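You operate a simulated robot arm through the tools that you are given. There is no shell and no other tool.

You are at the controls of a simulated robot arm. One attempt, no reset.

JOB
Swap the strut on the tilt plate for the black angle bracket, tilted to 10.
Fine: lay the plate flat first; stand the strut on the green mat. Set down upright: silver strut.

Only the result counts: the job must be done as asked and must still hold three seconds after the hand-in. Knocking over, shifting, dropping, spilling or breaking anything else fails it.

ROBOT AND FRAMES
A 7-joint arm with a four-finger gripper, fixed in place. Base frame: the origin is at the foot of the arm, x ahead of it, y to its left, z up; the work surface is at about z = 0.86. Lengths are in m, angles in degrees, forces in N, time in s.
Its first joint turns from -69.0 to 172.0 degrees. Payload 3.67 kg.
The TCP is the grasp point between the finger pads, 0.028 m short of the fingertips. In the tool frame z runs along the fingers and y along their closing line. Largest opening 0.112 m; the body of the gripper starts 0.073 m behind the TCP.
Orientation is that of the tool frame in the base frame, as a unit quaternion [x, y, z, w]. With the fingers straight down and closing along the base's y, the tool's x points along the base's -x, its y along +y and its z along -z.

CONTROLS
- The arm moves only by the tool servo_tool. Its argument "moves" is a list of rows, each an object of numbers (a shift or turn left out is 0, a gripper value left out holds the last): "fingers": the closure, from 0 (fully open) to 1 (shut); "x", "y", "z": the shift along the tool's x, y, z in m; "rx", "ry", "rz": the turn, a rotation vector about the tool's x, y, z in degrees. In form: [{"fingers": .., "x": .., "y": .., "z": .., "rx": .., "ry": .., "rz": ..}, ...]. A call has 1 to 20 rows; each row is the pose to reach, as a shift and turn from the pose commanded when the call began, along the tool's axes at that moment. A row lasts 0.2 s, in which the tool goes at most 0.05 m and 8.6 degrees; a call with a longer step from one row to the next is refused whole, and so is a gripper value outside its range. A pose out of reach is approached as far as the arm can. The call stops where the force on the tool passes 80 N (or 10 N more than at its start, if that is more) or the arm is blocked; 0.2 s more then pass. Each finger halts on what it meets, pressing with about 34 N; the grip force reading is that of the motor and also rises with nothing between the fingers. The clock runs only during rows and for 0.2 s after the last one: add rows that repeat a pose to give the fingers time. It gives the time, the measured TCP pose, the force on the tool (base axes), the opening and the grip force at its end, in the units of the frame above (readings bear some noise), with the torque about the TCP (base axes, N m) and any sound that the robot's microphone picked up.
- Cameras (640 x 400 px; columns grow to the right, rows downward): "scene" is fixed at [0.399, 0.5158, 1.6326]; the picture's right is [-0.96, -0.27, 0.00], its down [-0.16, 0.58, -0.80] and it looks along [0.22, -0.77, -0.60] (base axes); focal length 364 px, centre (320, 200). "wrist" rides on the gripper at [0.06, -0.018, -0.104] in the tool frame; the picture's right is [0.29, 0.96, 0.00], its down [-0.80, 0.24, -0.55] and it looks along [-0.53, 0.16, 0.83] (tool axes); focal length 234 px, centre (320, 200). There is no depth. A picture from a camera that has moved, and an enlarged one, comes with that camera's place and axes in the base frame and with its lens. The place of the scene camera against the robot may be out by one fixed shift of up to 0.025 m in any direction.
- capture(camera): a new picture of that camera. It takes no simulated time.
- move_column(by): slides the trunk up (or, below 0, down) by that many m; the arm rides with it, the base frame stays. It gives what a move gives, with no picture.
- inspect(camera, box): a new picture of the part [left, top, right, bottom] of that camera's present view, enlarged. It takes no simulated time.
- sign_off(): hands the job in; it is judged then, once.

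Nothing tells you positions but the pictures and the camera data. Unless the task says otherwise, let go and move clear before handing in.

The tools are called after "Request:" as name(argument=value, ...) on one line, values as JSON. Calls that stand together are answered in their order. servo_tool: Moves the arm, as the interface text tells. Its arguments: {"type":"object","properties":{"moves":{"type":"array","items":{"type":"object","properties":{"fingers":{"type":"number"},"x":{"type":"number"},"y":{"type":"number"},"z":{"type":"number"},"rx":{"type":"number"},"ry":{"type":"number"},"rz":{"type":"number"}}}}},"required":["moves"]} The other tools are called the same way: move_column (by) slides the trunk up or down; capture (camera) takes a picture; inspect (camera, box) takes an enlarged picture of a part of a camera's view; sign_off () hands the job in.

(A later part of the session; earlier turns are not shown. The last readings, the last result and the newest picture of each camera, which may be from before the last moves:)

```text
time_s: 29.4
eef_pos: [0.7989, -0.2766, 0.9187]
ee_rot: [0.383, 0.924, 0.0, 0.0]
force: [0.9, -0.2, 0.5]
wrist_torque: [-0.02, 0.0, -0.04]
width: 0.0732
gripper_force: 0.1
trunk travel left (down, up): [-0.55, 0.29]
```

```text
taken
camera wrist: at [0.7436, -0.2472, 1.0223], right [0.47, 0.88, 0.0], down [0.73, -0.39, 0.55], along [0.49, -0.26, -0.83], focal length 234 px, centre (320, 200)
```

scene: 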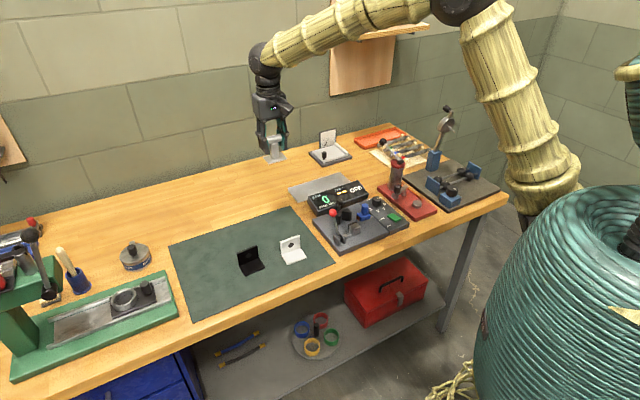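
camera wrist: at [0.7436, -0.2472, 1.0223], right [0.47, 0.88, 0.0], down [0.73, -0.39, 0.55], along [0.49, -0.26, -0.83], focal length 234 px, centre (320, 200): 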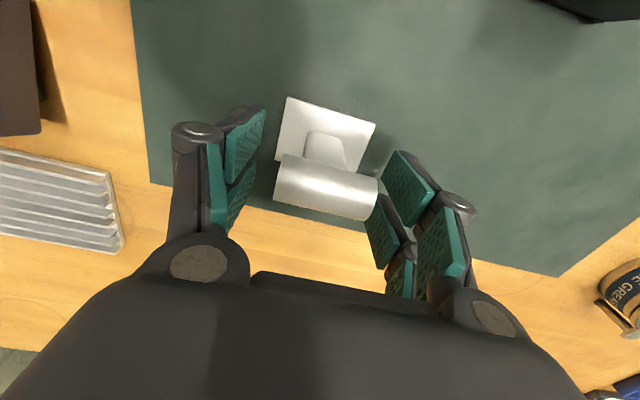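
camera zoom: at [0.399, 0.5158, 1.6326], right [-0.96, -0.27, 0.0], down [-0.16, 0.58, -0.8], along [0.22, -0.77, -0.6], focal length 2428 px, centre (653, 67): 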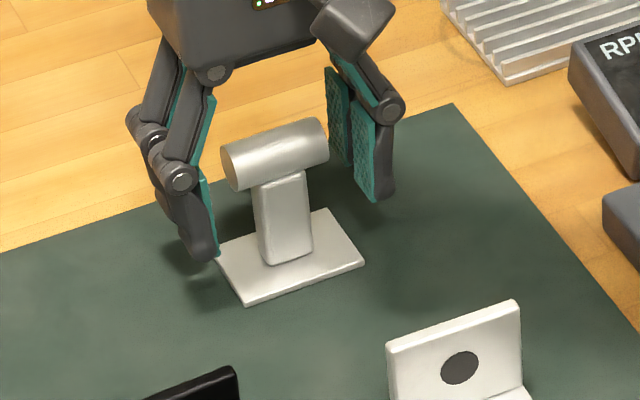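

The strut stands upright on the mat on its own. I'll lift straight up and move back to look at the black bracket.

Request:
servo_tool(moves=[{"z": -0.02}, {"z": -0.05}, {"z": -0.09}, {"z": -0.13}, {"z": -0.17}, {"z": -0.2}, {"z": -0.2, "x": 0.045, "y": 0.008}, {"z": -0.2, "x": 0.09, "y": 0.016}, {"z": -0.2, "x": 0.135, "y": 0.024}, {"z": -0.2, "x": 0.18, "y": 0.032}, {"z": -0.2, "x": 0.225, "y": 0.04}, {"z": -0.2, "x": 0.27, "y": 0.05}, {"z": -0.2, "x": 0.283, "y": 0.05}, {"z": -0.2, "x": 0.283, "y": 0.05}])

Request:
capture(camera="wrist")

Request:
inspect(camera="scene", box=[220, 190, 320, 280])

```text
time_s: 32.4
eef_pos: [0.6329, -0.0418, 1.1179]
ee_rot: [0.383, 0.924, 0.0, 0.0]
force: [0.8, -0.1, -0.1]
wrist_torque: [0.02, 0.0, 0.0]
width: 0.073
gripper_force: 0.0
trunk travel left (down, up): [-0.55, 0.29]
```

```text
taken
camera wrist: at [0.5784, -0.0116, 1.2211], right [0.47, 0.88, 0.0], down [0.73, -0.39, 0.55], along [0.49, -0.26, -0.83], focal length 234 px, centre (320, 200)
```

wrist: 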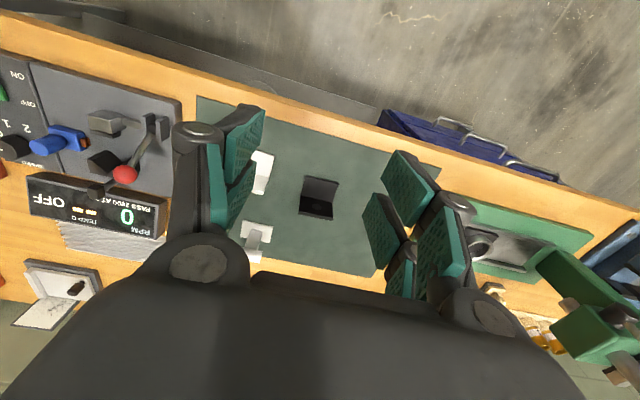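

```text
4.44 times, centred on (270, 235) of scene
camera zoom: at [0.399, 0.5158, 1.6326], right [-0.96, -0.27, 0.0], down [-0.16, 0.58, -0.8], along [0.22, -0.77, -0.6], focal length 1619 px, centre (542, 44)
```

zoom: 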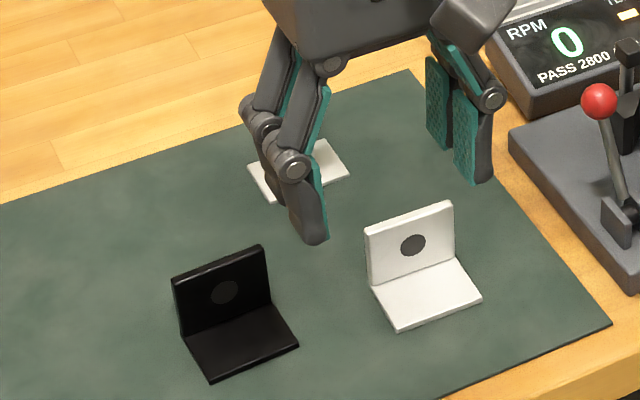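

Request:
inspect(camera="wrist", box=[270, 150, 370, 240])

```text
4.44 times, centred on (320, 195) of wrist
camera zoom: at [0.5784, -0.0116, 1.2211], right [0.47, 0.88, 0.0], down [0.73, -0.39, 0.55], along [0.49, -0.26, -0.83], focal length 1041 px, centre (320, 222)
```

zoom: 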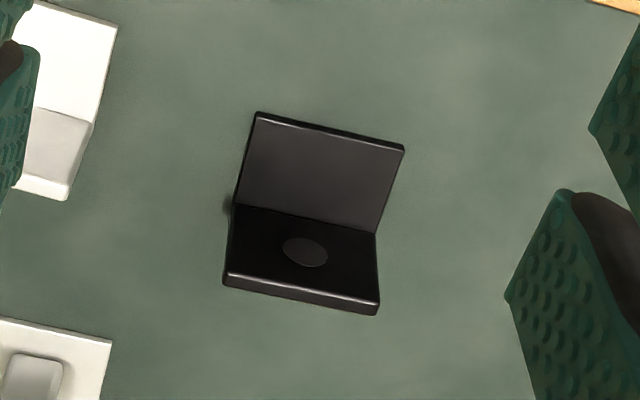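

The black bracket's upright leg is about 60 mm wide, 5 mm thick and 49 mm tall, centred near (0.784,-0.129), with its foot toward me. I'll turn the tool 90° to grip that leg across its thickness, and hover above it.

Request:
servo_tool(moves=[{"fingers": 0.5, "x": -0.014, "y": 0.004, "rz": 7.5}, {"x": -0.028, "y": 0.008, "rz": 15}, {"x": -0.042, "y": 0.012, "rz": 22.5}, {"x": -0.056, "y": 0.016, "rz": 30}, {"x": -0.07, "y": 0.02, "rz": 37.5}, {"x": -0.084, "y": 0.024, "rz": 45}, {"x": -0.098, "y": 0.028, "rz": 52.5}, {"x": -0.112, "y": 0.032, "rz": 60}, {"x": -0.126, "y": 0.036, "rz": 67.5}, {"x": -0.14, "y": 0.04, "rz": 75}, {"x": -0.154, "y": 0.043, "rz": 82.5}, {"x": -0.168, "y": 0.0453, "rz": 90}, {"x": -0.168, "y": 0.0453, "rz": 90}])

Request:
capture(camera="wrist")

Request:
inspect(camera="scene", box=[200, 180, 320, 290])

```text
time_s: 35.4
eef_pos: [0.787, -0.1747, 1.1419]
ee_rot: [0.933, 0.354, 0.033, -0.051]
force: [0.1, -0.1, -0.2]
wrist_torque: [0.02, -0.02, 0.02]
width: 0.056
gripper_force: 0.0
trunk travel left (down, up): [-0.55, 0.29]
stopped in row 13: the arm was blocked; the commanded pose is now the measured one
```

```text
taken
camera wrist: at [0.8186, -0.1338, 1.2522], right [0.85, -0.52, -0.04], down [-0.45, -0.77, 0.46], along [-0.27, -0.37, -0.89], focal length 234 px, centre (320, 200)
```

wrist: 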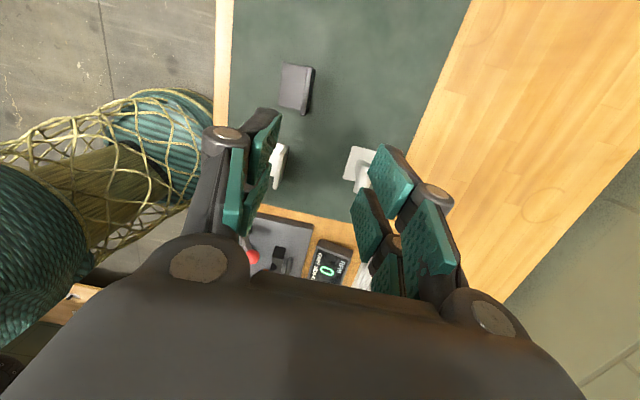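

```text
3.64 times, centred on (260, 235) of scene
camera zoom: at [0.399, 0.5158, 1.6326], right [-0.96, -0.27, 0.0], down [-0.16, 0.58, -0.8], along [0.22, -0.77, -0.6], focal length 1324 px, centre (538, 73)
```

zoom: 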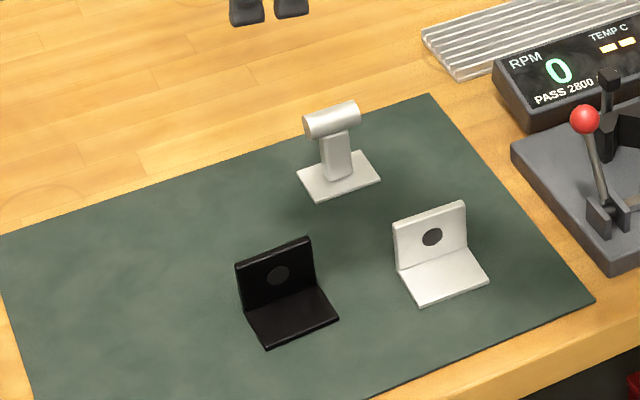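

The wrist hit a joint limit turning that way. I'll turn back and go the other direction instead, which leaves the bracket's foot toward the plate's free edge and its upright beside the lip.

Request:
servo_tool(moves=[{"rx": 0.12, "ry": -0.64, "rz": -7.78}, {"rx": 0.23, "ry": -1.28, "rz": -15.55}, {"rx": 0.35, "ry": -1.93, "rz": -23.3}, {"rx": 0.47, "ry": -2.57, "rz": -31.1}, {"rx": 0.58, "ry": -3.2, "rz": -38.9}, {"rx": 0.7, "ry": -3.85, "rz": -46.65}, {"rx": 0.82, "ry": -4.5, "rz": -54.4}, {"rx": 0.93, "ry": -5.13, "rz": -62.2}, {"rx": 1.05, "ry": -5.78, "rz": -70.0}, {"rx": 1.17, "ry": -6.42, "rz": -77.75}, {"rx": 1.28, "ry": -7.06, "rz": -85.5}, {"rx": 1.4, "ry": -7.7, "rz": -93.3}, {"rx": 1.4, "ry": -7.7, "rz": -93.3}])

```text
time_s: 38.2
eef_pos: [0.7878, -0.1709, 1.1412]
ee_rot: [0.382, 0.924, -0.004, 0.0]
force: [0.8, -0.6, -0.3]
wrist_torque: [0.01, -0.01, -0.01]
width: 0.0561
gripper_force: 0.0
trunk travel left (down, up): [-0.55, 0.29]
```

Request:
servo_tool(moves=[{"x": 0.003, "y": 0.002, "rz": -7.6}, {"x": 0.006, "y": 0.005, "rz": -15.2}, {"x": 0.009, "y": 0.007, "rz": -22.8}, {"x": 0.012, "y": 0.01, "rz": -30.4}, {"x": 0.015, "y": 0.012, "rz": -38}, {"x": 0.018, "y": 0.014, "rz": -45.6}, {"x": 0.021, "y": 0.016, "rz": -53.2}, {"x": 0.024, "y": 0.019, "rz": -60.8}, {"x": 0.027, "y": 0.022, "rz": -68.4}, {"x": 0.03, "y": 0.025, "rz": -76}, {"x": 0.032, "y": 0.027, "rz": -83.6}, {"x": 0.0325, "y": 0.027, "rz": -91}, {"x": 0.0325, "y": 0.027, "rz": -91}])

Request:
capture(camera="wrist")

Request:
inspect(camera="scene", box=[200, 170, 320, 290])

```text
time_s: 41.0
eef_pos: [0.7837, -0.1279, 1.1414]
ee_rot: [-0.393, 0.92, -0.003, -0.002]
force: [-0.1, -0.1, 0.5]
wrist_torque: [-0.02, 0.01, -0.03]
width: 0.0562
gripper_force: 0.0
trunk travel left (down, up): [-0.55, 0.29]
```

```text
taken
camera wrist: at [0.7556, -0.1836, 1.2455], right [-0.89, 0.46, 0.0], down [0.38, 0.75, 0.55], along [0.25, 0.49, -0.84], focal length 234 px, centre (320, 200)
```

wrist: 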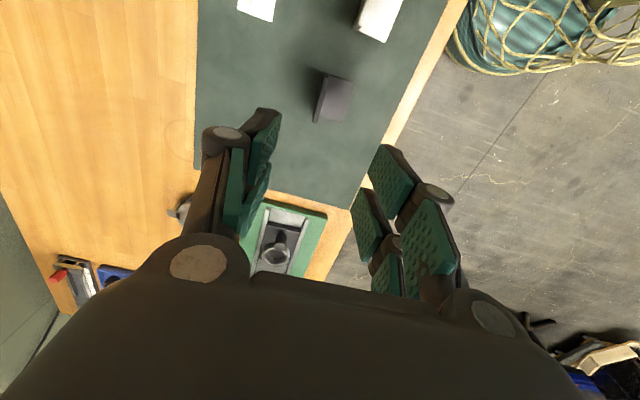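

```text
3.33 times, centred on (260, 230) of scene
camera zoom: at [0.399, 0.5158, 1.6326], right [-0.96, -0.27, 0.0], down [-0.16, 0.58, -0.8], along [0.22, -0.77, -0.6], focal length 1214 px, centre (520, 100)
```

zoom: 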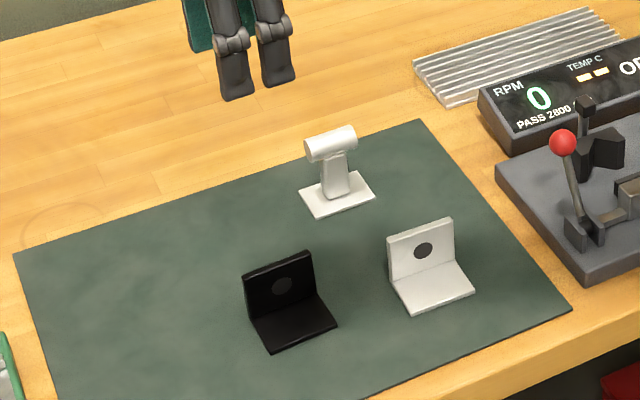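

Request:
inspect(camera="wrist", box=[270, 50, 390, 150])

```text
4.00 times, centred on (330, 100) of wrist
camera zoom: at [0.7556, -0.1836, 1.2455], right [-0.89, 0.46, 0.0], down [0.38, 0.75, 0.55], along [0.25, 0.49, -0.84], focal length 937 px, centre (280, 600)
```

zoom: 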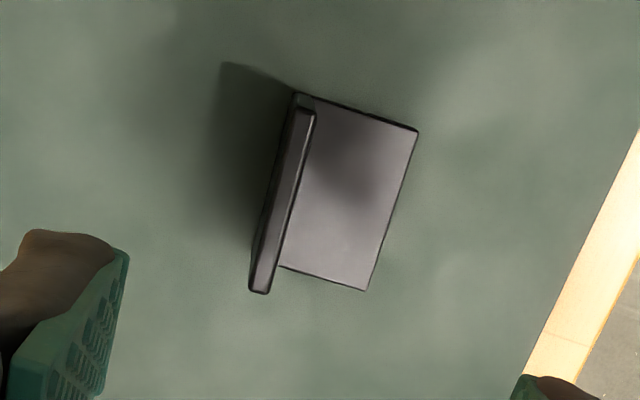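

The leg's top centre reads (0.782,-0.129), which matches. I'll descend straight over it, stop above the foot and check.

Request:
servo_tool(moves=[{"z": 0.04, "rz": -1}, {"z": 0.08, "rz": -1}, {"z": 0.12, "rz": -1}, {"z": 0.16, "rz": -1}, {"z": 0.19, "rz": -1}, {"z": 0.21, "rz": -1}, {"z": 0.21, "rz": -1}])

Request:
capture(camera="wrist")

Request:
inspect(camera="scene", box=[210, 200, 300, 290])

```text
time_s: 42.6
eef_pos: [0.7824, -0.1284, 0.9324]
ee_rot: [-0.4, 0.916, -0.002, -0.001]
force: [0.1, 1.2, -0.4]
wrist_torque: [0.04, 0.03, 0.03]
width: 0.0556
gripper_force: 0.0
trunk travel left (down, up): [-0.55, 0.29]
```

```text
taken
camera wrist: at [0.7567, -0.1849, 1.0367], right [-0.9, 0.44, 0.0], down [0.37, 0.75, 0.55], along [0.24, 0.49, -0.84], focal length 234 px, centre (320, 200)
```

wrist: 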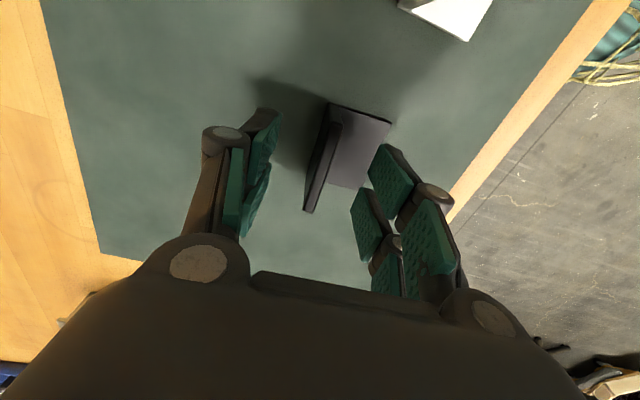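

```text
4.44 times, centred on (255, 245) of scene
camera zoom: at [0.399, 0.5158, 1.6326], right [-0.96, -0.27, 0.0], down [-0.16, 0.58, -0.8], along [0.22, -0.77, -0.6], focal length 1619 px, centre (609, 0)
```

zoom: 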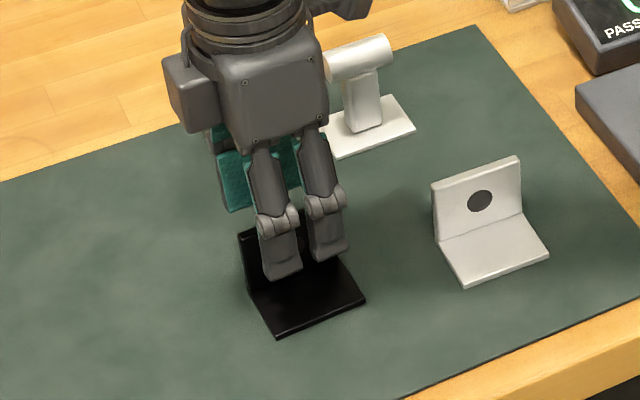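

Request:
servo_tool(moves=[{"z": 0.01}, {"z": 0.02}, {"z": 0.026}, {"z": 0.026}])

Request:
inspect(camera="scene", box=[225, 215, 295, 285])

Request:
capture(camera="wrist")

```text
time_s: 43.6
eef_pos: [0.7848, -0.1305, 0.9073]
ee_rot: [-0.4, 0.917, -0.002, -0.001]
force: [-0.1, -0.4, 0.7]
wrist_torque: [-0.03, 0.0, -0.03]
width: 0.0561
gripper_force: 0.1
trunk travel left (down, up): [-0.55, 0.29]
```

```text
5.71 times, centred on (260, 250) of scene
camera zoom: at [0.399, 0.5158, 1.6326], right [-0.96, -0.27, 0.0], down [-0.16, 0.58, -0.8], along [0.22, -0.77, -0.6], focal length 2081 px, centre (663, -86)
```

zoom: 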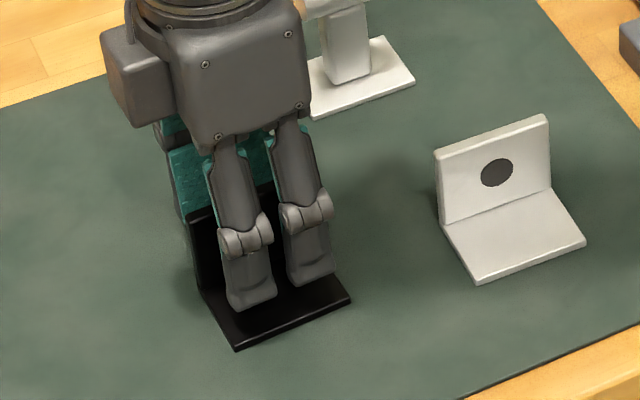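

```text
taken
camera wrist: at [0.7564, -0.1863, 1.0111], right [-0.9, 0.44, 0.0], down [0.37, 0.75, 0.55], along [0.24, 0.49, -0.84], focal length 234 px, centre (320, 200)
```

wrist: 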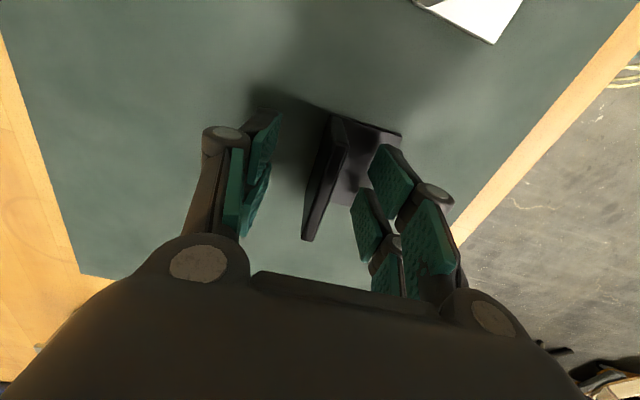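

The pads straddle the upright and are clear of the foot, so I'll close.

Request:
servo_tool(moves=[{"fingers": 0.65}, {"fingers": 0.8}, {"fingers": 0.9}, {"fingers": 1}, {"fingers": 1}, {"fingers": 1}])

Request:
servo_tool(moves=[{"z": -0.005}, {"z": -0.015}, {"z": -0.03}, {"z": -0.03}])

Request:
inspect(camera="scene", box=[215, 205, 305, 285])

Request:
capture(camera="wrist")

```text
time_s: 45.0
eef_pos: [0.7845, -0.1306, 0.9079]
ee_rot: [-0.4, 0.916, -0.004, -0.002]
force: [-0.9, -0.8, 0.7]
wrist_torque: [0.01, 0.01, -0.03]
width: 0.0073
gripper_force: 34.3
trunk travel left (down, up): [-0.55, 0.29]
```

```text
time_s: 46.0
eef_pos: [0.7838, -0.1301, 0.9351]
ee_rot: [-0.399, 0.917, -0.003, -0.002]
force: [0.0, 0.0, 0.8]
wrist_torque: [-0.01, 0.02, 0.0]
width: 0.0075
gripper_force: 34.2
trunk travel left (down, up): [-0.55, 0.29]
```

```text
5.00 times, centred on (260, 245) of scene
camera zoom: at [0.399, 0.5158, 1.6326], right [-0.96, -0.27, 0.0], down [-0.16, 0.58, -0.8], along [0.22, -0.77, -0.6], focal length 1821 px, centre (620, -25)
```

zoom: 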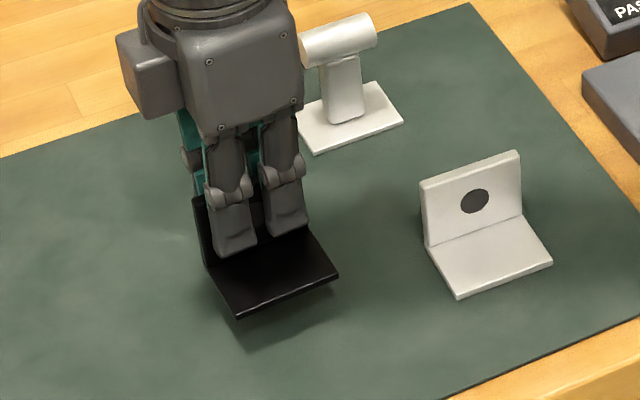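

```text
taken
camera wrist: at [0.7572, -0.1855, 1.0399], right [-0.9, 0.44, 0.0], down [0.37, 0.75, 0.55], along [0.24, 0.49, -0.84], focal length 234 px, centre (320, 200)
```

wrist: 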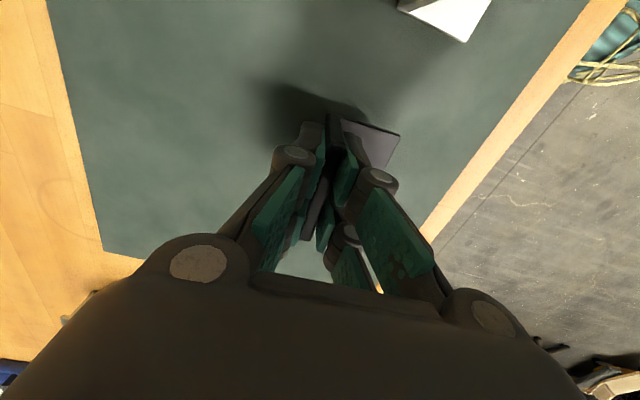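

The bracket is held firmly and level (7.4 mm leg). I'll lift it above the strut and then carry it to the plate, turning back 92°.

Request:
servo_tool(moves=[{"z": -0.03}, {"z": -0.065}, {"z": -0.1}, {"z": -0.135}, {"z": -0.165}, {"z": -0.175}, {"z": -0.175}])

Request:
servo_tool(moves=[{"x": 0.016, "y": -0.011, "rz": 3}, {"x": 0.046, "y": -0.032, "rz": 8}, {"x": 0.078, "y": -0.054, "rz": 14}, {"x": 0.11, "y": -0.076, "rz": 20}, {"x": 0.142, "y": -0.098, "rz": 26}, {"x": 0.174, "y": -0.12, "rz": 32}, {"x": 0.206, "y": -0.142, "rz": 38}, {"x": 0.238, "y": -0.164, "rz": 44}, {"x": 0.27, "y": -0.187, "rz": 50}, {"x": 0.302, "y": -0.209, "rz": 56}, {"x": 0.334, "y": -0.231, "rz": 62}, {"x": 0.366, "y": -0.253, "rz": 68}, {"x": 0.398, "y": -0.275, "rz": 74}, {"x": 0.43, "y": -0.298, "rz": 80}, {"x": 0.462, "y": -0.32, "rz": 86}, {"x": 0.494, "y": -0.342, "rz": 92}, {"x": 0.524, "y": -0.363, "rz": 92}, {"x": 0.54, "y": -0.374, "rz": 92}, {"x": 0.5447, "y": -0.377, "rz": 92}, {"x": 0.5447, "y": -0.377, "rz": 92}])

Request:
capture(camera="wrist")

Request:
inspect(camera="scene", box=[300, 80, 380, 170])

Request:
inspect(camera="scene", box=[160, 180, 340, 300])

```text
time_s: 47.6
eef_pos: [0.7833, -0.1297, 1.1086]
ee_rot: [-0.4, 0.917, -0.003, -0.002]
force: [0.8, -0.1, -1.7]
wrist_torque: [-0.02, 0.01, 0.01]
width: 0.0075
gripper_force: 33.7
trunk travel left (down, up): [-0.55, 0.29]
```

```text
time_s: 51.8
eef_pos: [0.6877, -0.7848, 1.1126]
ee_rot: [0.382, 0.924, -0.003, 0.001]
force: [-0.1, 0.1, -0.5]
wrist_torque: [-0.02, 0.01, 0.0]
width: 0.0074
gripper_force: 34.1
trunk travel left (down, up): [-0.55, 0.29]
```

```text
taken
camera wrist: at [0.6329, -0.755, 1.2162], right [0.47, 0.88, -0.01], down [0.74, -0.39, 0.55], along [0.49, -0.27, -0.83], focal length 234 px, centre (320, 200)
```

wrist: 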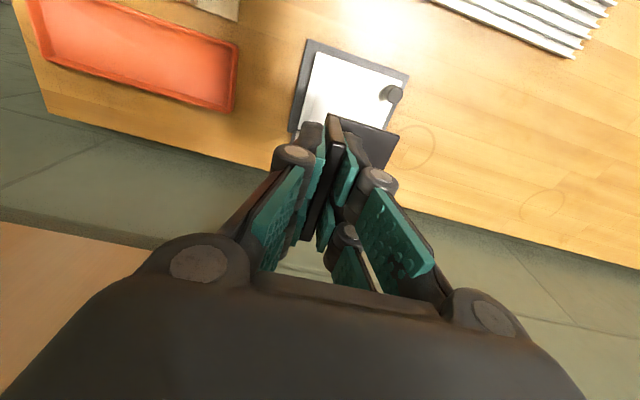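

```text
4.44 times, centred on (340, 125) of scene
camera zoom: at [0.399, 0.5158, 1.6326], right [-0.96, -0.27, 0.0], down [-0.16, 0.58, -0.8], along [0.22, -0.77, -0.6], focal length 1619 px, centre (231, 533)
```

zoom: 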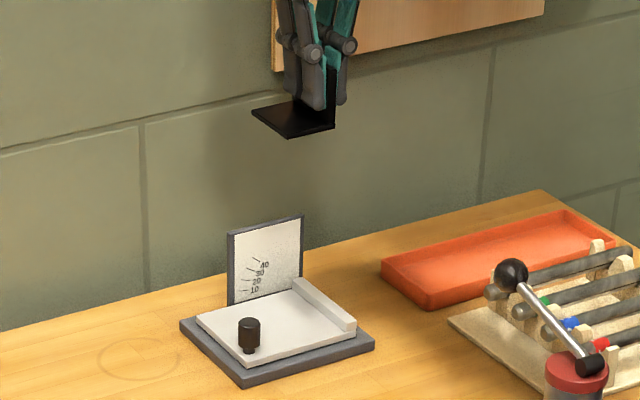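

```text
3.33 times, centred on (250, 240) of scene
camera zoom: at [0.399, 0.5158, 1.6326], right [-0.96, -0.27, 0.0], down [-0.16, 0.58, -0.8], along [0.22, -0.77, -0.6], focal length 1214 px, centre (553, 67)
```

zoom: 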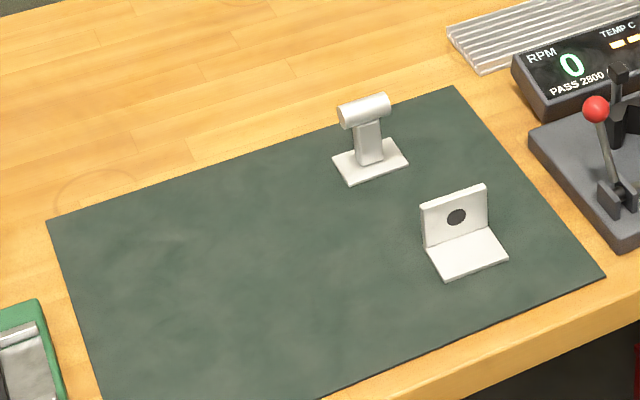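

The bracket hangs level over the plate, and the mat side is undisturbed. I'll capture the dial with the plate flat as a reference and refine the plate's edges.

Request:
inspect(camera="scene", box=[315, 120, 360, 165])

Request:
inspect(camera="wrist", box=[270, 20, 430, 150])

```text
8.89 times, centred on (338, 142) of scene
camera zoom: at [0.399, 0.5158, 1.6326], right [-0.96, -0.27, 0.0], down [-0.16, 0.58, -0.8], along [0.22, -0.77, -0.6], focal length 3237 px, centre (164, 711)
```

zoom: 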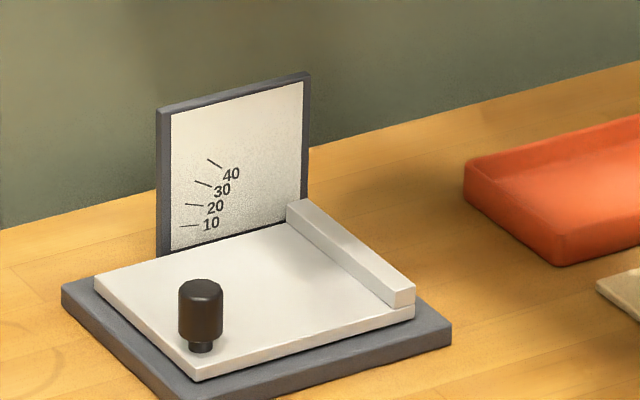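

```text
3.08 times, centred on (350, 85) of wrist
camera zoom: at [0.6329, -0.755, 1.2162], right [0.47, 0.88, -0.01], down [0.74, -0.39, 0.55], along [0.49, -0.27, -0.83], focal length 720 px, centre (228, 554)
```

zoom: 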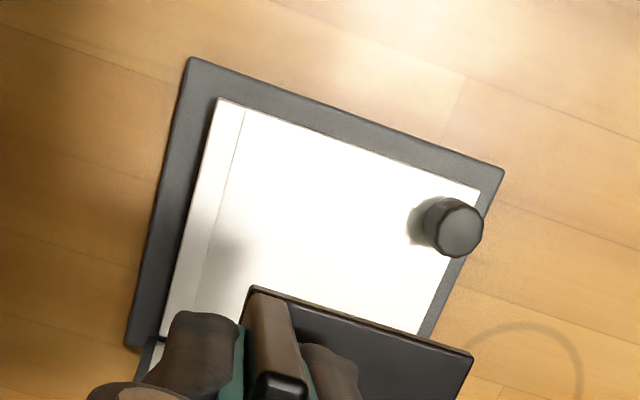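

The references agree: plate top about 17.5 mm above the mat, hinge near the lip. I'll lower the bracket with its upright about 5 mm inside the lip.

Request:
servo_tool(moves=[{"z": 0.03}, {"z": 0.065}, {"z": 0.1}, {"z": 0.135}, {"z": 0.16}, {"z": 0.175}, {"z": 0.178}, {"z": 0.178}])

Request:
inspect(camera="scene", box=[310, 110, 365, 165])

Request:
inspect(camera="wrist", box=[200, 0, 440, 200])

```text
time_s: 53.6
eef_pos: [0.6907, -0.7874, 0.9356]
ee_rot: [0.382, 0.924, -0.003, 0.0]
force: [-0.2, -0.6, -1.4]
wrist_torque: [-0.03, 0.01, 0.0]
width: 0.0074
gripper_force: 34.0
trunk travel left (down, up): [-0.55, 0.29]
```

```text
7.27 times, centred on (338, 138) of scene
camera zoom: at [0.399, 0.5158, 1.6326], right [-0.96, -0.27, 0.0], down [-0.16, 0.58, -0.8], along [0.22, -0.77, -0.6], focal length 2649 px, centre (193, 654)
```

zoom: 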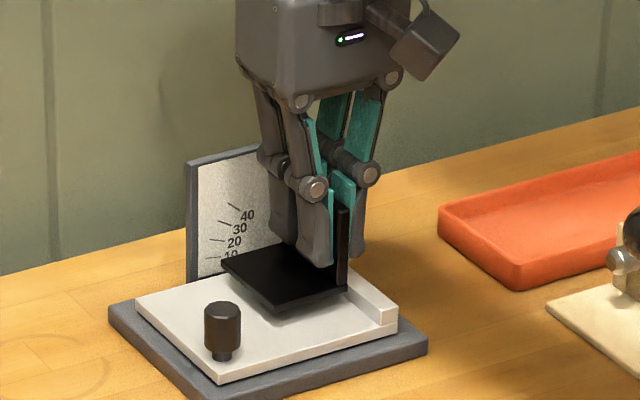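

```text
2.00 times, centred on (320, 100) of wrist
camera zoom: at [0.6352, -0.7569, 1.0394], right [0.47, 0.88, -0.01], down [0.74, -0.39, 0.55], along [0.49, -0.27, -0.83], focal length 468 px, centre (320, 400)
```

zoom: 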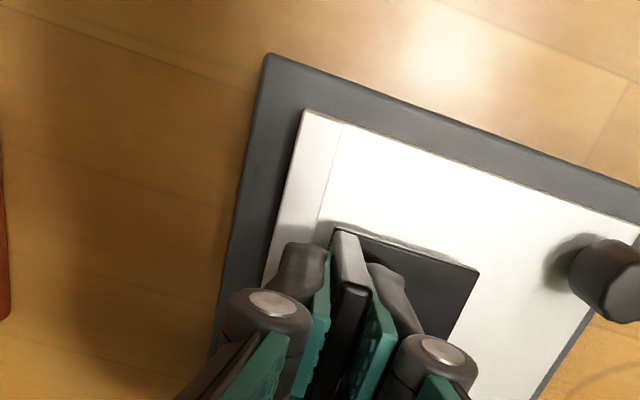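

Request:
servo_tool(moves=[{"z": 0.003}, {"z": 0.006}, {"z": 0.008}, {"z": 0.008}])

Request:
inspect(camera="scene", box=[320, 125, 360, 165])

```text
time_s: 54.6
eef_pos: [0.689, -0.7869, 0.9272]
ee_rot: [0.382, 0.924, -0.003, 0.001]
force: [-0.2, 0.5, -1.0]
wrist_torque: [-0.01, 0.05, -0.04]
width: 0.0074
gripper_force: 34.5
trunk travel left (down, up): [-0.55, 0.29]
```

```text
10.00 times, centred on (340, 145) of scene
camera zoom: at [0.399, 0.5158, 1.6326], right [-0.96, -0.27, 0.0], down [-0.16, 0.58, -0.8], along [0.22, -0.77, -0.6], focal length 3642 px, centre (120, 750)
```

zoom: 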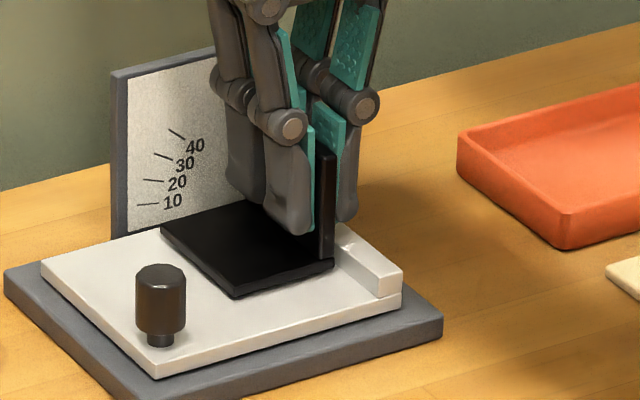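

Request:
servo_tool(moves=[{"z": 0.001}, {"z": 0.002}, {"z": 0.002}])

```text
time_s: 55.4
eef_pos: [0.6895, -0.7863, 0.9249]
ee_rot: [0.382, 0.924, -0.003, 0.001]
force: [0.6, 0.7, -0.7]
wrist_torque: [-0.01, 0.01, -0.01]
width: 0.0076
gripper_force: 33.8
trunk travel left (down, up): [-0.55, 0.29]
```

Request:
servo_tool(moves=[{"z": 0.001}, {"z": 0.002}, {"z": 0.002}])

```text
time_s: 56.2
eef_pos: [0.6891, -0.786, 0.9241]
ee_rot: [0.382, 0.924, -0.004, 0.001]
force: [1.6, -1.6, 7.3]
wrist_torque: [0.13, 0.07, 0.01]
width: 0.0074
gripper_force: 34.0
trunk travel left (down, up): [-0.55, 0.29]
```

It is in contact (7 N). I'll release slowly and lift away.

Request:
servo_tool(moves=[{"fingers": 0.92}, {"fingers": 0.88}, {"fingers": 0.82}, {"fingers": 0.76}, {"fingers": 0.76}])

Request:
inspect(camera="scene", box=[320, 125, 360, 165])

Request:
capture(camera="wrist")

```text
time_s: 57.4
eef_pos: [0.6895, -0.787, 0.9239]
ee_rot: [0.382, 0.924, -0.004, 0.0]
force: [0.1, -0.2, 0.0]
wrist_torque: [-0.02, -0.01, -0.03]
width: 0.0272
gripper_force: 0.1
trunk travel left (down, up): [-0.55, 0.29]
```

```text
10.00 times, centred on (340, 145) of scene
camera zoom: at [0.399, 0.5158, 1.6326], right [-0.96, -0.27, 0.0], down [-0.16, 0.58, -0.8], along [0.22, -0.77, -0.6], focal length 3642 px, centre (120, 750)
```

zoom: 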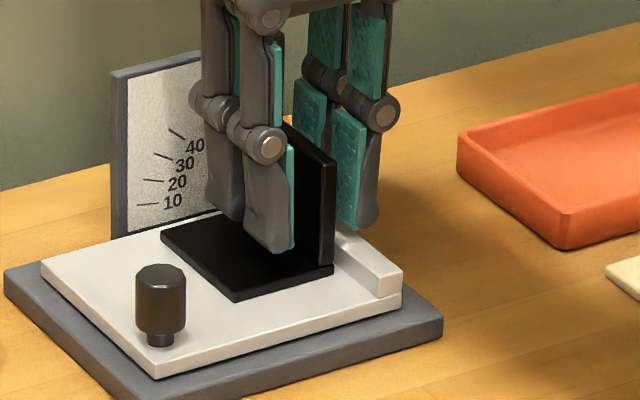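

```text
taken
camera wrist: at [0.6343, -0.757, 1.0274], right [0.47, 0.88, -0.01], down [0.74, -0.39, 0.55], along [0.49, -0.27, -0.83], focal length 234 px, centre (320, 200)
```

wrist: 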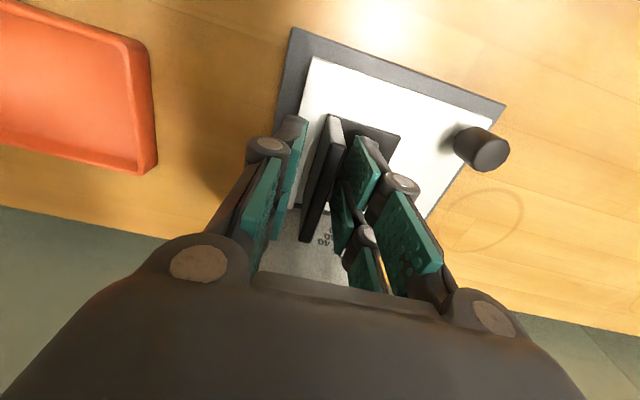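

The bracket is standing free on the plate. I'll lift clear and go over the knob to raise the plate to 10°.

Request:
servo_tool(moves=[{"z": -0.01}, {"z": -0.03}, {"z": -0.06}, {"z": -0.1}, {"z": -0.1, "x": 0.01, "y": 0.022, "fingers": 0.64}, {"z": -0.1, "x": 0.02, "y": 0.043}, {"z": -0.1, "x": 0.03, "y": 0.064}, {"z": -0.1, "x": 0.039, "y": 0.085}, {"z": -0.1, "x": 0.039, "y": 0.085}])

Request:
capture(camera="wrist")

Request:
inspect(camera="wrist", box=[200, 20, 400, 180])

Request:
inspect(camera="scene", box=[315, 120, 360, 165])

```text
time_s: 59.4
eef_pos: [0.7211, -0.6986, 1.024]
ee_rot: [0.382, 0.924, -0.002, 0.001]
force: [0.2, 0.1, 0.2]
wrist_torque: [-0.04, 0.05, -0.03]
width: 0.0403
gripper_force: 0.1
trunk travel left (down, up): [-0.55, 0.29]
```

```text
taken
camera wrist: at [0.6662, -0.6692, 1.1276], right [0.47, 0.88, -0.01], down [0.73, -0.39, 0.55], along [0.49, -0.27, -0.83], focal length 234 px, centre (320, 200)
```

wrist: 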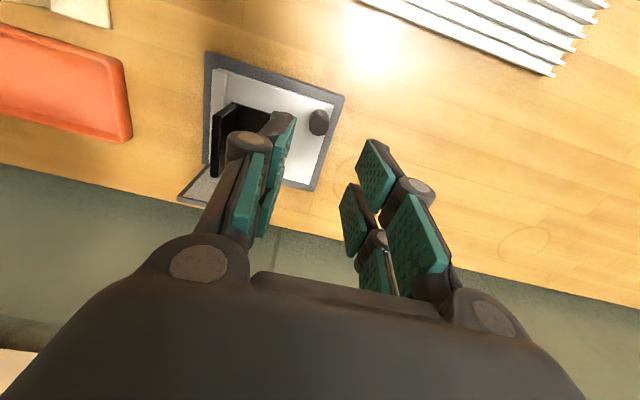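

```text
2.50 times, centred on (300, 100) of wrist
camera zoom: at [0.6662, -0.6692, 1.1276], right [0.47, 0.88, -0.01], down [0.73, -0.39, 0.55], along [0.49, -0.27, -0.83], focal length 585 px, centre (370, 450)
```

zoom: 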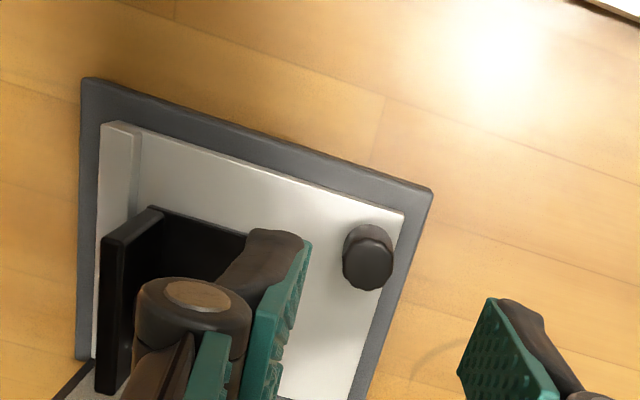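

```text
8.89 times, centred on (338, 142) of scene
camera zoom: at [0.399, 0.5158, 1.6326], right [-0.96, -0.27, 0.0], down [-0.16, 0.58, -0.8], along [0.22, -0.77, -0.6], focal length 3237 px, centre (164, 711)
```

zoom: 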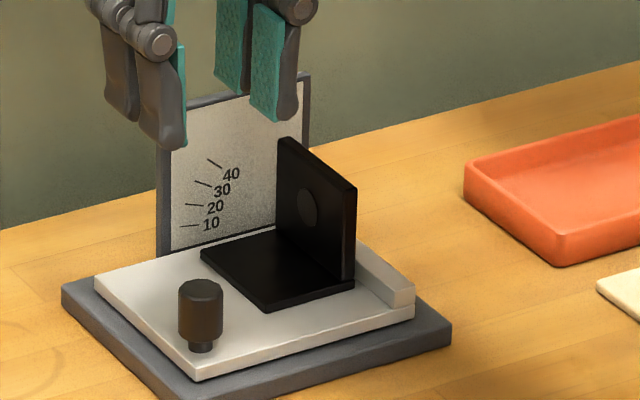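

The knob-top ray gives (0.7216,-0.6997), right under the TCP. I'll descend around the knob without touching the plate.

Request:
servo_tool(moves=[{"z": 0.03}, {"z": 0.06}, {"z": 0.085}, {"z": 0.1}, {"z": 0.108}, {"z": 0.111}, {"z": 0.111}])

Request:
inspect(camera="scene", box=[310, 115, 365, 170])

Request:
capture(camera="wrist")

```text
time_s: 61.0
eef_pos: [0.7219, -0.6986, 0.9129]
ee_rot: [0.381, 0.925, -0.003, 0.0]
force: [-0.4, 0.5, 0.5]
wrist_torque: [-0.01, 0.03, 0.0]
width: 0.0403
gripper_force: 0.1
trunk travel left (down, up): [-0.55, 0.29]
```

```text
7.27 times, centred on (338, 142) of scene
camera zoom: at [0.399, 0.5158, 1.6326], right [-0.96, -0.27, 0.0], down [-0.16, 0.58, -0.8], along [0.22, -0.77, -0.6], focal length 2649 px, centre (193, 618)
```

zoom: 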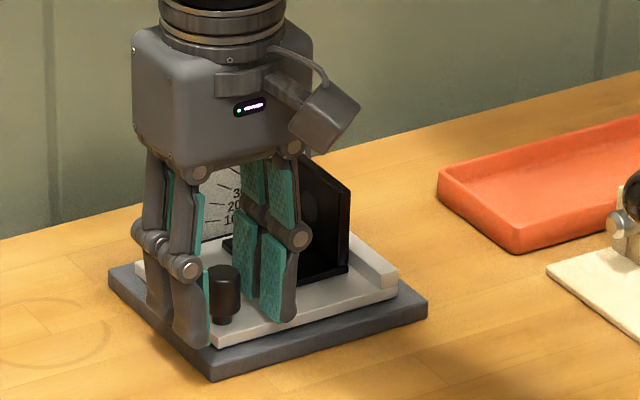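

```text
taken
camera wrist: at [0.6663, -0.6694, 1.0162], right [0.47, 0.88, -0.01], down [0.74, -0.39, 0.56], along [0.49, -0.27, -0.83], focal length 234 px, centre (320, 200)
```

wrist: 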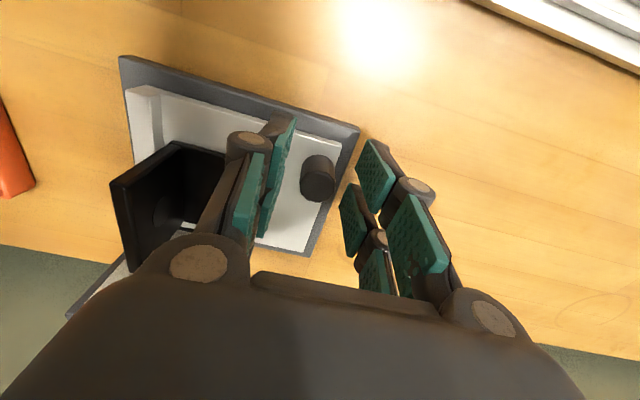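

The fingers straddle the knob with clearance from bracket and plate. I'll close on the knob.

Request:
servo_tool(moves=[{"fingers": 0.72}, {"fingers": 0.78}, {"fingers": 0.85}, {"fingers": 1}, {"fingers": 1}])

Request:
inspect(camera="scene", box=[310, 115, 365, 170])

```text
time_s: 62.2
eef_pos: [0.7201, -0.7014, 0.9131]
ee_rot: [0.382, 0.924, -0.004, 0.0]
force: [-0.1, -8.1, 0.6]
wrist_torque: [-0.37, 0.0, -0.02]
width: 0.0167
gripper_force: 44.7
trunk travel left (down, up): [-0.55, 0.29]
```

```text
7.27 times, centred on (338, 142) of scene
camera zoom: at [0.399, 0.5158, 1.6326], right [-0.96, -0.27, 0.0], down [-0.16, 0.58, -0.8], along [0.22, -0.77, -0.6], focal length 2649 px, centre (193, 618)
```

zoom: 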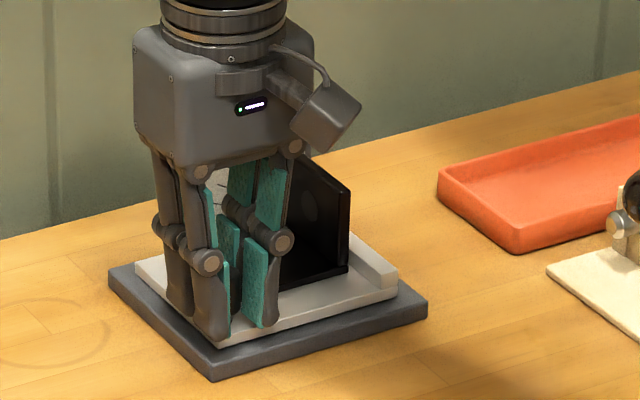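

The knob is gripped (16.7 mm) with the plate still down. I'll follow the hinge arc up 10°, turning the tool with it.

Request:
servo_tool(moves=[{"y": -0.0025}, {"y": -0.0039, "z": -0.0032, "rx": -2}, {"y": -0.0053, "z": -0.0064, "rx": -4}, {"y": -0.0068, "z": -0.0095, "rx": -6}, {"y": -0.0084, "z": -0.0126, "rx": -8}, {"y": -0.01, "z": -0.0156, "rx": -10}, {"y": -0.01, "z": -0.0156, "rx": -10}, {"y": -0.01, "z": -0.0156, "rx": -10}])

Request:
inspect(camera="scene", box=[315, 120, 360, 165])

Request:
capture(camera="wrist")

```text
time_s: 64.0
eef_pos: [0.7158, -0.7053, 0.9281]
ee_rot: [0.38, 0.921, 0.077, 0.035]
force: [32.4, -5.8, 13.9]
wrist_torque: [-0.92, -0.17, -0.1]
width: 0.0166
gripper_force: 45.0
trunk travel left (down, up): [-0.55, 0.29]
```

```text
8.89 times, centred on (338, 142) of scene
camera zoom: at [0.399, 0.5158, 1.6326], right [-0.96, -0.27, 0.0], down [-0.16, 0.58, -0.8], along [0.22, -0.77, -0.6], focal length 3237 px, centre (164, 711)
```

zoom: 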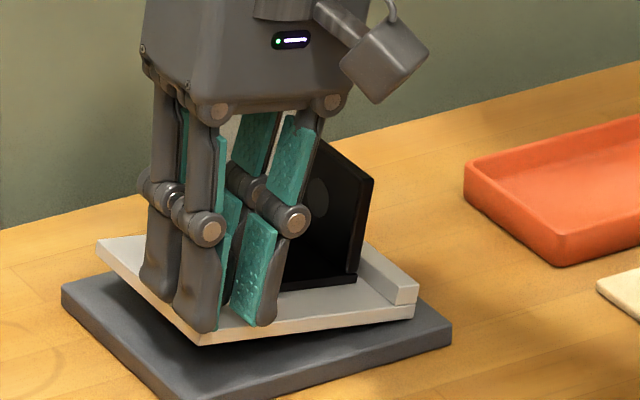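

```text
taken
camera wrist: at [0.6482, -0.6881, 1.0275], right [0.46, 0.87, 0.16], down [0.66, -0.46, 0.59], along [0.59, -0.17, -0.79], focal length 234 px, centre (320, 200)
```

wrist: 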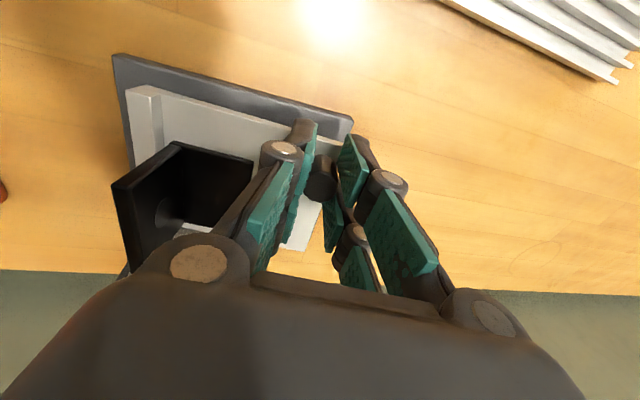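

The plate's free corner has risen by what 10° predicts, but some side force remains on the knob. I'll relax it before letting go.

Request:
servo_tool(moves=[{"y": 0.0007, "x": -0.0007}, {"y": 0.001, "x": -0.001}, {"y": 0.001, "x": -0.001}])

```text
time_s: 64.8
eef_pos: [0.7164, -0.7053, 0.9268]
ee_rot: [0.381, 0.921, 0.077, 0.034]
force: [21.4, -5.3, 16.0]
wrist_torque: [-0.94, 0.46, -0.06]
width: 0.0163
gripper_force: 45.2
trunk travel left (down, up): [-0.55, 0.29]
```

Request:
servo_tool(moves=[{"y": 0.0008, "x": -0.001}, {"y": 0.0015, "x": -0.0022}, {"y": 0.0015, "x": -0.0022}])

```text
time_s: 65.6
eef_pos: [0.7155, -0.7043, 0.9267]
ee_rot: [0.381, 0.921, 0.078, 0.031]
force: [-8.8, 14.1, -1.6]
wrist_torque: [0.3, 0.15, 0.08]
width: 0.0165
gripper_force: 44.9
trunk travel left (down, up): [-0.55, 0.29]
```

Request:
servo_tool(moves=[{"y": 0.0003, "x": 0.0006}, {"y": 0.0005, "x": 0.001}, {"y": 0.0005, "x": 0.001}])

Request:
inspect(camera="scene", box=[315, 120, 360, 165])

```text
time_s: 66.4
eef_pos: [0.7157, -0.705, 0.9277]
ee_rot: [0.382, 0.92, 0.078, 0.032]
force: [-19.0, 9.4, -11.0]
wrist_torque: [0.79, 0.0, 0.09]
width: 0.0167
gripper_force: 44.6
trunk travel left (down, up): [-0.55, 0.29]
```

```text
8.89 times, centred on (338, 142) of scene
camera zoom: at [0.399, 0.5158, 1.6326], right [-0.96, -0.27, 0.0], down [-0.16, 0.58, -0.8], along [0.22, -0.77, -0.6], focal length 3237 px, centre (164, 711)
```

zoom: 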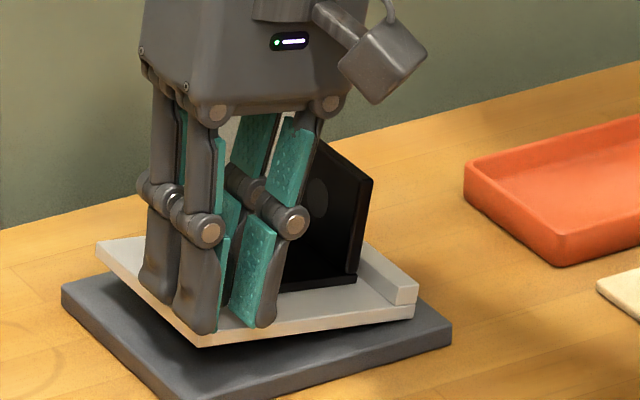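

Request:
servo_tool(moves=[{"y": -0.0003, "x": 0.0006}, {"y": -0.0003, "x": 0.001}, {"y": -0.0003, "x": 0.001}, {"y": -0.0003, "x": 0.001}])

```text
time_s: 67.4
eef_pos: [0.716, -0.7056, 0.9286]
ee_rot: [0.38, 0.921, 0.077, 0.033]
force: [-21.7, 9.7, -13.1]
wrist_torque: [0.91, -0.07, 0.11]
width: 0.0164
gripper_force: 45.0
trunk travel left (down, up): [-0.55, 0.29]
```

Residual forces are modest, so I'll open the fingers slowly and see where the plate settles.

Request:
servo_tool(moves=[{"y": -0.0003, "fingers": 0.84}, {"y": -0.0003, "fingers": 0.8}, {"y": -0.0003, "fingers": 0.74}, {"y": -0.0003, "fingers": 0.68}, {"y": -0.0003, "fingers": 0.68}])

Request:
inspect(camera="scene", box=[315, 120, 360, 165])

Request:
capture(camera="wrist")

```text
time_s: 68.6
eef_pos: [0.7169, -0.7051, 0.9271]
ee_rot: [0.38, 0.921, 0.077, 0.034]
force: [0.3, 0.8, -0.8]
wrist_torque: [0.01, -0.02, -0.01]
width: 0.0358
gripper_force: 0.0
trunk travel left (down, up): [-0.55, 0.29]
```

```text
8.89 times, centred on (338, 142) of scene
camera zoom: at [0.399, 0.5158, 1.6326], right [-0.96, -0.27, 0.0], down [-0.16, 0.58, -0.8], along [0.22, -0.77, -0.6], focal length 3237 px, centre (164, 711)
```

zoom: 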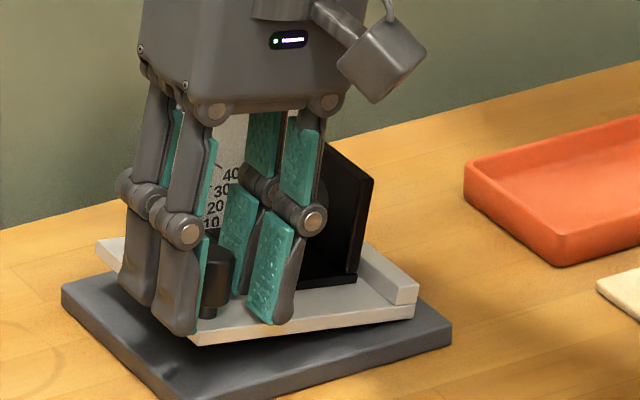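

```text
taken
camera wrist: at [0.6492, -0.6881, 1.0274], right [0.46, 0.87, 0.16], down [0.66, -0.46, 0.59], along [0.59, -0.17, -0.79], focal length 234 px, centre (320, 200)
```

wrist: 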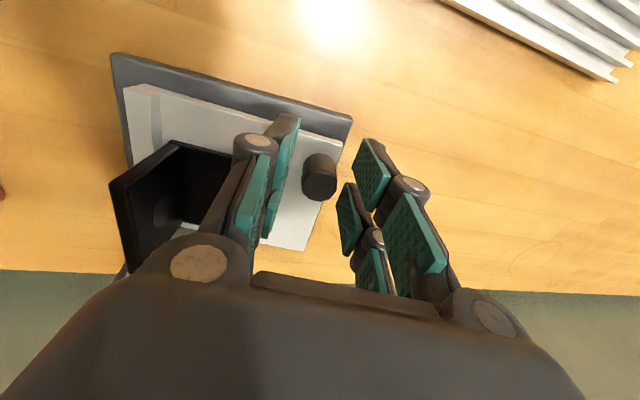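

The plate stays tilted. I'll back out along the knob's axis and read the dial.

Request:
servo_tool(moves=[{"z": -0.01}, {"z": -0.03}, {"z": -0.06}, {"z": -0.1}, {"z": -0.14}, {"z": -0.17, "x": 0.03}, {"z": -0.18, "x": 0.07}, {"z": -0.18, "x": 0.11}, {"z": -0.18, "x": 0.13}, {"z": -0.18, "x": 0.13}])

Request:
inspect(camera="scene", box=[315, 120, 360, 165])

Request:
inspect(camera="scene", box=[320, 130, 345, 155])

```text
time_s: 70.8
eef_pos: [0.601, -0.6335, 1.1038]
ee_rot: [0.381, 0.921, 0.078, 0.034]
force: [0.0, -0.8, -0.1]
wrist_torque: [-0.01, 0.04, 0.01]
width: 0.0356
gripper_force: 0.0
trunk travel left (down, up): [-0.55, 0.29]
```

```text
8.89 times, centred on (338, 142) of scene
camera zoom: at [0.399, 0.5158, 1.6326], right [-0.96, -0.27, 0.0], down [-0.16, 0.58, -0.8], along [0.22, -0.77, -0.6], focal length 3237 px, centre (164, 711)
```

zoom: 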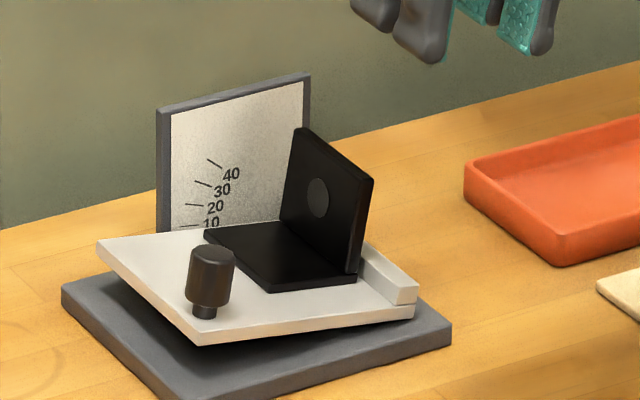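

```text
16.00 times, centred on (332, 142) of scene
camera zoom: at [0.399, 0.5158, 1.6326], right [-0.96, -0.27, 0.0], down [-0.16, 0.58, -0.8], along [0.22, -0.77, -0.6], focal length 5827 px, centre (120, 1120)
```

zoom: 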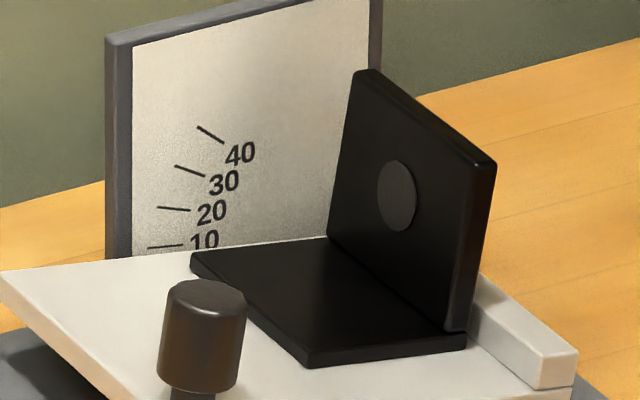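

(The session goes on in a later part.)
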